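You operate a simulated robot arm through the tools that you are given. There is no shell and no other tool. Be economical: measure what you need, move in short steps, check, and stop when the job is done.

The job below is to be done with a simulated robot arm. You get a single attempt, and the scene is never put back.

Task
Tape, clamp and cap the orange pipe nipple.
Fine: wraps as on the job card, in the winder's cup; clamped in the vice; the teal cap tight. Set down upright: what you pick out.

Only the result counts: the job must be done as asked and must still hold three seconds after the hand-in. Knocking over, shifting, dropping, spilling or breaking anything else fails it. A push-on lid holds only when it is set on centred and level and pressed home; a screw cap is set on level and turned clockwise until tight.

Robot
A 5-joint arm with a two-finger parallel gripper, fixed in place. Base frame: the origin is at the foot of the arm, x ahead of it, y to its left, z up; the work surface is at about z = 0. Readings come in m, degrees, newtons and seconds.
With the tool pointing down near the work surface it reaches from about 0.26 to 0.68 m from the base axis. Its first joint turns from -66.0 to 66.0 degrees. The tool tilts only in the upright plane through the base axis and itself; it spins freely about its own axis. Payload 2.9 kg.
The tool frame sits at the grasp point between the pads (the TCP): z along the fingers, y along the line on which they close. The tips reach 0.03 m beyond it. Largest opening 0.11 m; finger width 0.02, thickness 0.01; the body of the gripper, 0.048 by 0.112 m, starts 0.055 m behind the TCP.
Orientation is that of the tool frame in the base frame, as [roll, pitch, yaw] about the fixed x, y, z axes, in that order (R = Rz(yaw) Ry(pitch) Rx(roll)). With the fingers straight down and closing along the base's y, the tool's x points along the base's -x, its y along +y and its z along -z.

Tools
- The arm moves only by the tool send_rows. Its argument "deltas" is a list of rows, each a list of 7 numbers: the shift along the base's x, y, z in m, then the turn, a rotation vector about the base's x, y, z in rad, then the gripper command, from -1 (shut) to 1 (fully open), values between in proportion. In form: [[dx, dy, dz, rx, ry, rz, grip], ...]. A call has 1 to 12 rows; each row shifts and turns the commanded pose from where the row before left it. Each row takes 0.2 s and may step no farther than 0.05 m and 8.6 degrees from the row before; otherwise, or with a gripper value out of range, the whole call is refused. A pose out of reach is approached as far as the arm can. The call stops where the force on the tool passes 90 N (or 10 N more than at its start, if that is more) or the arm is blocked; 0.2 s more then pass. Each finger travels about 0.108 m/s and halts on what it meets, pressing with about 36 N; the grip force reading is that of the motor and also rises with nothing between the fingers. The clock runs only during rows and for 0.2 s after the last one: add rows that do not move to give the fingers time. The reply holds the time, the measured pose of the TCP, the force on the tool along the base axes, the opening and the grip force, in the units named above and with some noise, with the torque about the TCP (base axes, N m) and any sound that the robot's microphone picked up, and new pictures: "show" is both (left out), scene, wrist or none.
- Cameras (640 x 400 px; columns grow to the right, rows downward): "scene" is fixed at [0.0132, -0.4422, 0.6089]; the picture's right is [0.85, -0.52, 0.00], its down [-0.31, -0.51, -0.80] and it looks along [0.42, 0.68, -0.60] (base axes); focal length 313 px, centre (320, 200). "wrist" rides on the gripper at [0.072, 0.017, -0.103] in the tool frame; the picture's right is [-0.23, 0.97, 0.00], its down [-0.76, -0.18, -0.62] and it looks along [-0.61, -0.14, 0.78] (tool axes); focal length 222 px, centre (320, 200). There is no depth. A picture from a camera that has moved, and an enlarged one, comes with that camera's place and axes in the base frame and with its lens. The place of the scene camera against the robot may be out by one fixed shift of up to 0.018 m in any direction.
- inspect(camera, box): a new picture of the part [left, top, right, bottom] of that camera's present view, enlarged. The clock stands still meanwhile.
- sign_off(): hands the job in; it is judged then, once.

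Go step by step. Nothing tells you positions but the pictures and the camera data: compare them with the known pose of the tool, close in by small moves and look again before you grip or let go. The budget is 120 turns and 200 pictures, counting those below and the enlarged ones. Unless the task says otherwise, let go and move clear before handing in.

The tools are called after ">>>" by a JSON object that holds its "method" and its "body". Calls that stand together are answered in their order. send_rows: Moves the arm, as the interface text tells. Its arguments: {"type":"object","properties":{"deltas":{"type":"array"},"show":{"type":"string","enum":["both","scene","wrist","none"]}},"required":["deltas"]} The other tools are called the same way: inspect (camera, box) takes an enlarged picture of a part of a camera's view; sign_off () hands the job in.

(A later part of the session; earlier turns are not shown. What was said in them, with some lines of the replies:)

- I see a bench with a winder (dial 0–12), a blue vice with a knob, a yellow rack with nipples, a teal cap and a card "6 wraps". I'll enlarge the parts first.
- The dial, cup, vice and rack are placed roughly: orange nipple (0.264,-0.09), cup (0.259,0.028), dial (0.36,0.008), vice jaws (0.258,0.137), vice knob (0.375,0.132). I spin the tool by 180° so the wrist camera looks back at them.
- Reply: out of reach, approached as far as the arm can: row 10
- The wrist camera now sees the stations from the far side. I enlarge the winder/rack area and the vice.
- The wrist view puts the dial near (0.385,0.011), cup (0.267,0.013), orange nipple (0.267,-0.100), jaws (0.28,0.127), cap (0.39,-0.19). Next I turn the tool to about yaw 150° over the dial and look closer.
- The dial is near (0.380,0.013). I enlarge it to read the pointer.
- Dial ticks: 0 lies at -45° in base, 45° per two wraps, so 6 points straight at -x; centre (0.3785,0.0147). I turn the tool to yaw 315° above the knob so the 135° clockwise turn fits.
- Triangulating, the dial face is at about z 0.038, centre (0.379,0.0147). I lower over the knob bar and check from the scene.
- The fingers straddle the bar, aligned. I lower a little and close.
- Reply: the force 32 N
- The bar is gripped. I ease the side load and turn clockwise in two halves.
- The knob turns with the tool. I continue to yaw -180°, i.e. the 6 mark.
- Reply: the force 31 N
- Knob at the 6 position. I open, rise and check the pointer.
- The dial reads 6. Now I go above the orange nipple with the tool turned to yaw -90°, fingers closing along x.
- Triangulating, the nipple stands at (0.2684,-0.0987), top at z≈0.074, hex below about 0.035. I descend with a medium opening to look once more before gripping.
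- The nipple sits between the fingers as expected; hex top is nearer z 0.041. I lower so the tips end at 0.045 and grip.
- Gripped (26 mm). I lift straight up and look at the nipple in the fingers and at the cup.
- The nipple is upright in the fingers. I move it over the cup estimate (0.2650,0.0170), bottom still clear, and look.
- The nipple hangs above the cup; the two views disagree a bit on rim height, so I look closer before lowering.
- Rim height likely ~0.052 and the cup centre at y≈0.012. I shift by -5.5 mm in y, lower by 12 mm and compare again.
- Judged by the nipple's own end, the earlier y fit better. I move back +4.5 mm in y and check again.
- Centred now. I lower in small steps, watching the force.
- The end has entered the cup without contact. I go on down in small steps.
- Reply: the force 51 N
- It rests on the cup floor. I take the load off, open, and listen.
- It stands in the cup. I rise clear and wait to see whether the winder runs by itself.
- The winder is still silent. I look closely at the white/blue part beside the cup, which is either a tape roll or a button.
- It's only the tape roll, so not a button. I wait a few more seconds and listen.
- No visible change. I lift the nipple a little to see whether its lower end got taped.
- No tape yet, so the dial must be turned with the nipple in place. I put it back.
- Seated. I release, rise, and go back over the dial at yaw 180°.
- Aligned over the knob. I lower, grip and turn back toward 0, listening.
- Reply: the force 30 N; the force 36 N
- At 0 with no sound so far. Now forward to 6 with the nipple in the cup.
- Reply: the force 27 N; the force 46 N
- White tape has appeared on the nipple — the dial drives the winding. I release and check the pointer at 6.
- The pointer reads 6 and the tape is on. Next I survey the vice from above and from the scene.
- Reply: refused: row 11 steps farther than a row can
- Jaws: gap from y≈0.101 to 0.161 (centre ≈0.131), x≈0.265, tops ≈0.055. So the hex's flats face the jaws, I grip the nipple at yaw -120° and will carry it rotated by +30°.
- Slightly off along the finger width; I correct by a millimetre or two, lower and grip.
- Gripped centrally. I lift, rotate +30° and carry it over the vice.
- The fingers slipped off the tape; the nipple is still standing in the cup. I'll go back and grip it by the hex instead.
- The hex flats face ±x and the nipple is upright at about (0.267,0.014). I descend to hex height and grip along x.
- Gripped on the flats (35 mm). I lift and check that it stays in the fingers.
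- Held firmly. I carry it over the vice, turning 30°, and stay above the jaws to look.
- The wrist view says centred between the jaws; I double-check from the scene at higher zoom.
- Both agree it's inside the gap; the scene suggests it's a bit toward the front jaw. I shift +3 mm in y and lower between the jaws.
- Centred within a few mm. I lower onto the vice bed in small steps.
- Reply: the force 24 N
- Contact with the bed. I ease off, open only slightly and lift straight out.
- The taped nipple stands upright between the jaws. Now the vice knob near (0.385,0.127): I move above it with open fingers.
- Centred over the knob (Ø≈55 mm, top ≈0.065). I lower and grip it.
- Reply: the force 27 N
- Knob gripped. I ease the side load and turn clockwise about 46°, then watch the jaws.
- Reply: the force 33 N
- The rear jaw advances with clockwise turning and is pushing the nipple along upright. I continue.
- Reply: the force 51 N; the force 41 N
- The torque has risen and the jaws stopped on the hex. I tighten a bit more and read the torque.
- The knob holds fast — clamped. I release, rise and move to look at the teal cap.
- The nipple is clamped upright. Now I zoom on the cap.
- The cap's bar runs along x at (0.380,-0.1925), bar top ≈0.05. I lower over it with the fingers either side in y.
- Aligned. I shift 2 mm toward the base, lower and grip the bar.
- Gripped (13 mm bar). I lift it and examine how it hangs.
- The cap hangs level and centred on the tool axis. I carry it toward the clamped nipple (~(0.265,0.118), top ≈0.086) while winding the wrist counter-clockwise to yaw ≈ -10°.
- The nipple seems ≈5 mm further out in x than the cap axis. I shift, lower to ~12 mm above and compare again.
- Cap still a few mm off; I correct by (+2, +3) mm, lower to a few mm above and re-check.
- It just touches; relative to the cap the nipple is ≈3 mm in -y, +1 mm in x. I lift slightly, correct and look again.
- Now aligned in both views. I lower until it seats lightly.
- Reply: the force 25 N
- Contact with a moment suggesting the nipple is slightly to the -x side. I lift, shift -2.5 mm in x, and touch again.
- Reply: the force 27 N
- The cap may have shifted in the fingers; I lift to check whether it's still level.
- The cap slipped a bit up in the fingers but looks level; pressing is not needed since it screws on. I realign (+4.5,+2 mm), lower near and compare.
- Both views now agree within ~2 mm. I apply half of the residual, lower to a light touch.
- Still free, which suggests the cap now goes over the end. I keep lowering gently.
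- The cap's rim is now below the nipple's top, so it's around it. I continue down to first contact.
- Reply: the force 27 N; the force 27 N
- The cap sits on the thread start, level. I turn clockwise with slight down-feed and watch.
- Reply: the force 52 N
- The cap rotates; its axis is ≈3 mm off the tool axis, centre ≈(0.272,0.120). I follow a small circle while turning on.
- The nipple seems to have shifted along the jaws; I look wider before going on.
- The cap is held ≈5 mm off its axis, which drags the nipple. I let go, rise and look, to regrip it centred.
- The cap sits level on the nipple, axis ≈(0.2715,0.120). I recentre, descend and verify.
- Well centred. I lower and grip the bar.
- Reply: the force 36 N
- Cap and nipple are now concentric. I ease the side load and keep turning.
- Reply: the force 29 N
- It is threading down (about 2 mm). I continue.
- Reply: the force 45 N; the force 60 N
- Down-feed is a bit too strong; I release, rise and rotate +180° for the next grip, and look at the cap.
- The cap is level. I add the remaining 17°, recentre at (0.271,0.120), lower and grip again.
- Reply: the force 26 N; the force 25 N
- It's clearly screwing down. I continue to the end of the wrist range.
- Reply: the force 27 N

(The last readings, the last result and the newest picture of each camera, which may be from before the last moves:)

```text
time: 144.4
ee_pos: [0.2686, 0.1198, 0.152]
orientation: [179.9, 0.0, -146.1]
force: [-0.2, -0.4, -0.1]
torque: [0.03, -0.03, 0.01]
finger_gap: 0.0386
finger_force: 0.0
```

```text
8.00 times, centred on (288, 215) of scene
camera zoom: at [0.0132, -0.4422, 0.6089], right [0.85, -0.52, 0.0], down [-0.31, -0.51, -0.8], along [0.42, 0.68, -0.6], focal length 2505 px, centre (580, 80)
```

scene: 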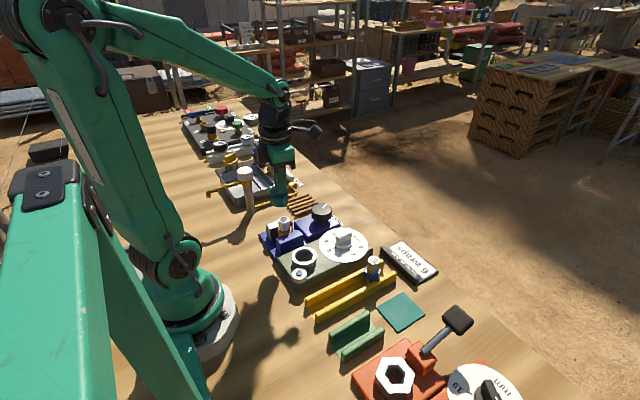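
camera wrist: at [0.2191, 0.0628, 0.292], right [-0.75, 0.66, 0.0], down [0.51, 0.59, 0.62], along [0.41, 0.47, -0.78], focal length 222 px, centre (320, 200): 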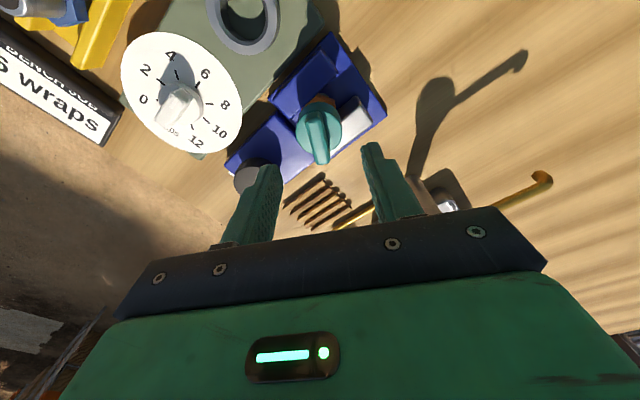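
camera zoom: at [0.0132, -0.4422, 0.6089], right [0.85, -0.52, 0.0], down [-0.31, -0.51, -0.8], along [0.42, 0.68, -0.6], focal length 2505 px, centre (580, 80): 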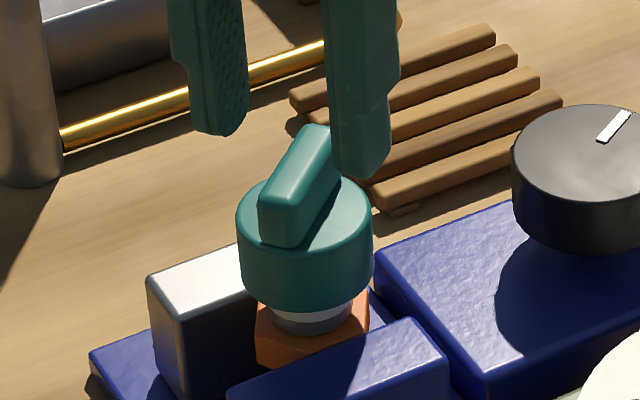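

Threaded further and level. I align 8° more, lower and continue with the second grip cycle.

>>> {"method": "send_rows", "body": {"deltas": [[0, 0, 0, 0, 0, 0.14, -0.3], [0, 0, -0.014, 0, 0, 0, -0.3], [0, 0, -0.0095, 0, 0, 0, -0.4], [0, 0, 0, 0, 0, 0, -1], [0, 0, 0, 0, 0, 0, -1], [0, 0, 0, 0, 0, 0, -1]], "show": "none"}}

>>> {"method": "send_rows", "body": {"deltas": [[0, 0, -0.0001, 0, 0, -0.14, -1], [0, 0, -0.0002, 0, 0, -0.14, -1], [0, 0, -0.0001, 0, 0, -0.14, -1], [0, 0, -0.0002, 0, 0, -0.14, -1], [0, 0, -0.0001, 0, 0, -0.14, -1], [0, 0, -0.0002, 0, 0, -0.14, -1], [0, 0, -0.0002, 0, 0, -0.14, -1], [0, 0, 0, 0, 0, 0, -1]], "show": "none"}}

>>> {"method": "inspect", "body": {"camera": "scene", "box": [265, 190, 310, 240]}}

```text
time: 145.8
ee_pos: [0.2686, 0.1182, 0.1286]
orientation: [-180.0, 0.0, -138.2]
force: [0.8, -3.3, 1.5]
torque: [-0.13, -0.04, -0.01]
finger_gap: 0.0131
finger_force: 36.2
```

```text
time: 147.6
ee_pos: [0.2694, 0.1211, 0.1285]
orientation: [179.9, 0.1, 165.6]
force: [-8.3, 22.6, 14.3]
torque: [1.08, 0.81, 0.56]
finger_gap: 0.0134
finger_force: 35.5
```

```text
8.00 times, centred on (288, 215) of scene
camera zoom: at [0.0131, -0.4422, 0.6089], right [0.85, -0.52, 0.0], down [-0.31, -0.51, -0.8], along [0.42, 0.68, -0.6], focal length 2505 px, centre (580, 80)
```

zoom: 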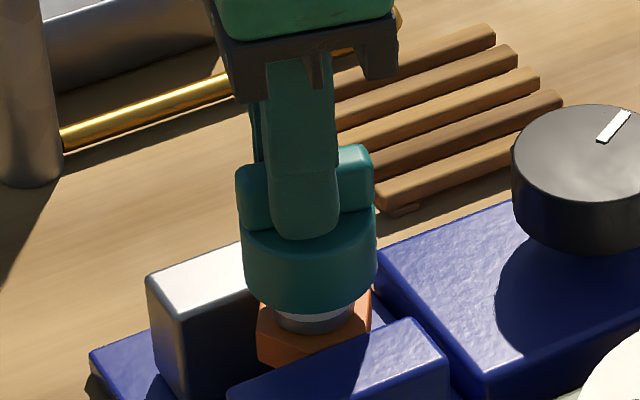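

Torque is rising (0.56 N m). I ease the side load and tighten further.

>>> {"method": "send_rows", "body": {"deltas": [[-0.0004, 0.0012, 0, 0, 0, 0, -1], [0, 0, -0.0001, 0, 0, -0.1, -1], [0, 0, 0, 0, 0, -0.1, -1], [0, 0, 0, 0, 0, -0.1, -1], [0, 0, 0, 0, 0, 0, -1]], "show": "none"}}

>>> {"method": "inspect", "body": {"camera": "scene", "box": [265, 190, 310, 240]}}

```text
time: 148.8
ee_pos: [0.2686, 0.1214, 0.1288]
orientation: [180.0, 0.0, 148.6]
force: [-1.5, 21.6, 1.2]
torque: [0.99, 0.02, 1.11]
finger_gap: 0.0186
finger_force: 35.7
```

```text
8.00 times, centred on (288, 215) of scene
camera zoom: at [0.0132, -0.4422, 0.6089], right [0.85, -0.52, 0.0], down [-0.31, -0.51, -0.8], along [0.42, 0.68, -0.6], focal length 2505 px, centre (580, 80)
```

zoom: 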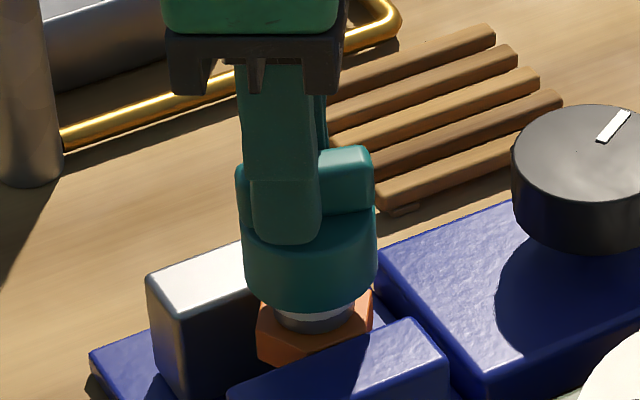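

The bar no longer follows (fingers wedge at 1.1 N m), so the cap is tight. I relax, release and rise to check.

>>> {"method": "send_rows", "body": {"deltas": [[0, 0, 0, 0, 0, 0.1, -0.9], [0, 0, 0, 0, 0, 0.1, -0.3], [0, 0, 0, 0, 0, 0, 0], [0, 0, 0.03, 0, 0, 0, 0], [0, 0, 0.04, 0, 0, 0, 0], [0, 0, 0.04, 0, 0, 0, 0], [0, 0, 0, 0, 0, 0, 0]], "show": "both"}}

>>> {"method": "inspect", "body": {"camera": "scene", "box": [265, 190, 345, 250]}}

>>> {"method": "inspect", "body": {"camera": "wrist", "box": [240, 40, 400, 170]}}

```text
time: 150.4
ee_pos: [0.2683, 0.1238, 0.2412]
orientation: [-180.0, -0.1, 159.9]
force: [0.3, -1.1, -0.2]
torque: [-0.01, -0.02, 0.0]
finger_gap: 0.0553
finger_force: 0.0
camera wrist: at [0.2052, 0.1641, 0.3418], right [0.55, 0.84, 0.0], down [0.65, -0.43, 0.62], along [0.52, -0.34, -0.78], focal length 222 px, centre (320, 200)
```

scene: 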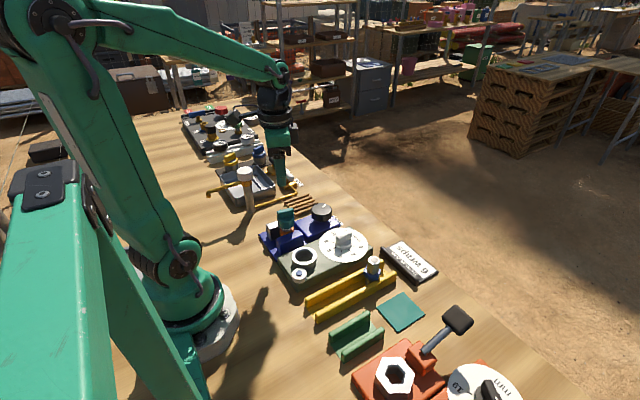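
wrist: 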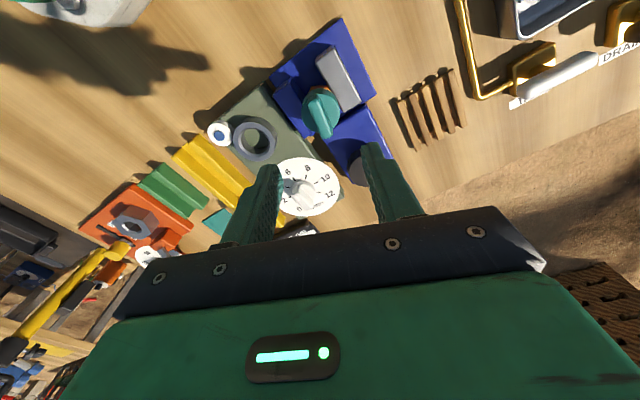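

```text
6.67 times, centred on (305, 220) of scene
camera zoom: at [0.0132, -0.4422, 0.6089], right [0.85, -0.52, 0.0], down [-0.31, -0.51, -0.8], along [0.42, 0.68, -0.6], focal length 2088 px, centre (420, 67)
```

zoom: 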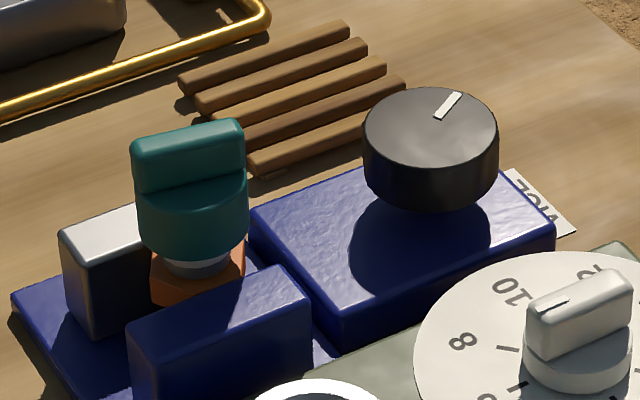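

```text
3.08 times, centred on (320, 105) of wrist
camera zoom: at [0.2052, 0.1641, 0.3418], right [0.55, 0.84, 0.0], down [0.65, -0.43, 0.62], along [0.52, -0.34, -0.78], focal length 684 px, centre (320, 492)
```

zoom: 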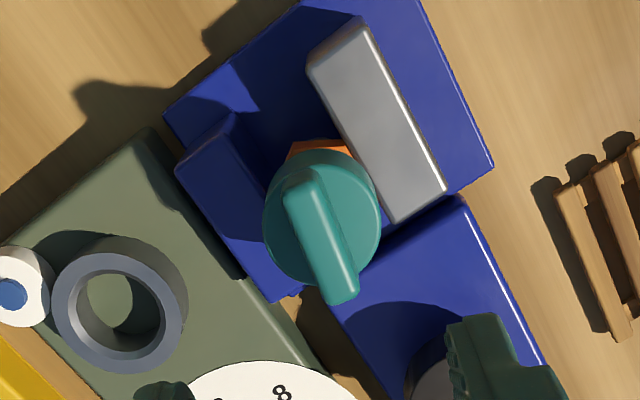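

All looks right: cap level and seated, vice closed, dial untouched. I regrip the bar aligned once to confirm tightness.

>>> {"method": "send_rows", "body": {"deltas": [[0, -0.001, -0.04, 0, 0, 0.12, -0.2], [0, 0, -0.04, 0, 0, 0, -0.3], [0, 0, -0.02, 0, 0, 0, -0.3], [0, 0, -0.0125, 0, 0, 0, -0.4], [0, 0, 0, 0, 0, 0, -1], [0, 0, 0, 0, 0, 0, -1], [0, 0, 0, 0, 0, 0, -1]], "show": "none"}}

>>> {"method": "send_rows", "body": {"deltas": [[0, 0, 0, 0, 0, -0.06, -1], [0, 0, 0, 0, 0, -0.06, -1], [0, 0, 0, 0, 0, 0, -1]], "show": "none"}}

>>> {"method": "send_rows", "body": {"deltas": [[0, 0, 0, 0, 0, -0.06, -1], [0, 0, 0, 0, 0, -0.06, -1], [0, 0, 0, 0, 0, 0, -1]], "show": "none"}}

>>> {"method": "inspect", "body": {"camera": "scene", "box": [265, 190, 345, 250]}}

```text
time: 152.0
ee_pos: [0.2689, 0.1219, 0.1253]
orientation: [-180.0, 0.0, 166.8]
force: [1.5, 1.9, -0.8]
torque: [0.03, -0.12, 0.24]
finger_gap: 0.0132
finger_force: 35.7
```

```text
time: 152.8
ee_pos: [0.2693, 0.1224, 0.1265]
orientation: [180.0, 0.0, 160.1]
force: [-4.1, 17.7, 5.3]
torque: [0.75, 0.34, 0.89]
finger_gap: 0.0145
finger_force: 36.0
```

```text
time: 153.6
ee_pos: [0.27, 0.1214, 0.1263]
orientation: [179.9, 0.1, 153.0]
force: [-1.0, 14.9, 11.9]
torque: [0.64, 0.14, 0.98]
finger_gap: 0.0168
finger_force: 36.1
```

```text
6.67 times, centred on (305, 220) of scene
camera zoom: at [0.0132, -0.4422, 0.6089], right [0.85, -0.52, 0.0], down [-0.31, -0.51, -0.8], along [0.42, 0.68, -0.6], focal length 2088 px, centre (420, 67)
```

zoom: 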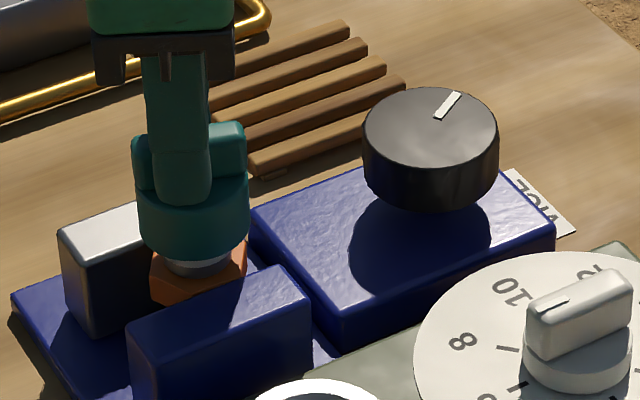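

The cap resists at about 1 N m without moving, so it is tight. I relax, release and move well clear.

>>> {"method": "send_rows", "body": {"deltas": [[0, 0, 0, 0, 0, 0.1, -0.9], [0, 0, 0, 0, 0, 0.1, -0.4], [0, 0, 0, 0, 0, 0, 0], [0, 0, 0.03, 0, 0, 0, 0], [0, 0, 0.05, 0, 0, 0, 0], [0, 0, 0.05, 0, 0, 0, 0], [0.03, -0.02, 0.03, 0, 0, 0, 0], [0, 0, 0, 0, 0, 0, 0]], "show": "scene"}}

>>> {"method": "inspect", "body": {"camera": "scene", "box": [255, 190, 375, 280]}}

```text
time: 155.4
ee_pos: [0.2994, 0.1008, 0.2858]
orientation: [180.0, -0.1, 164.5]
force: [-0.2, 0.2, -0.3]
torque: [-0.01, 0.0, 0.01]
finger_gap: 0.0552
finger_force: 0.0
```

scene: 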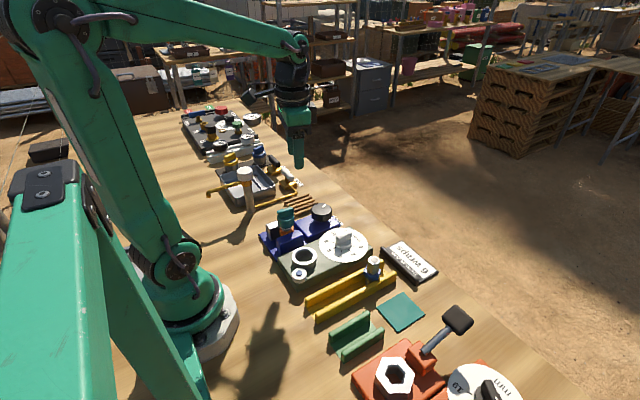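

```text
4.44 times, centred on (315, 235) of scene
camera zoom: at [0.0132, -0.4422, 0.6089], right [0.85, -0.52, 0.0], down [-0.31, -0.51, -0.8], along [0.42, 0.68, -0.6], focal length 1392 px, centre (342, 44)
```

zoom: 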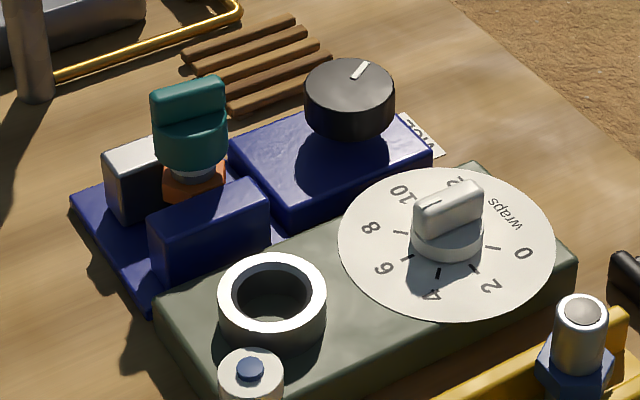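

The taped nipple stands clamped in the vice with the teal cap tight and level; the arm is clear, so I hand in.

>>> {"method": "sign_off", "body": {}}

```text
The job is handed in.
```

I handed in the orange nipple taped with 6 wraps, clamped upright in the vice, with the teal cap screwed on until it would turn no further (about 1 N m).

- **Tape:** I read the 6 wraps from the winder dial, which I turned from 0 to 6 with the nipple in the cup. I didn't count the turns of tape. After winding, the fingers slipped off the taped end once; I moved it by the hex after that.
- **Vice:** the nipple slid a few millimetres along the jaws while I was starting the cap. It stayed upright between the jaws, and the vice knob had not moved since I tightened it.
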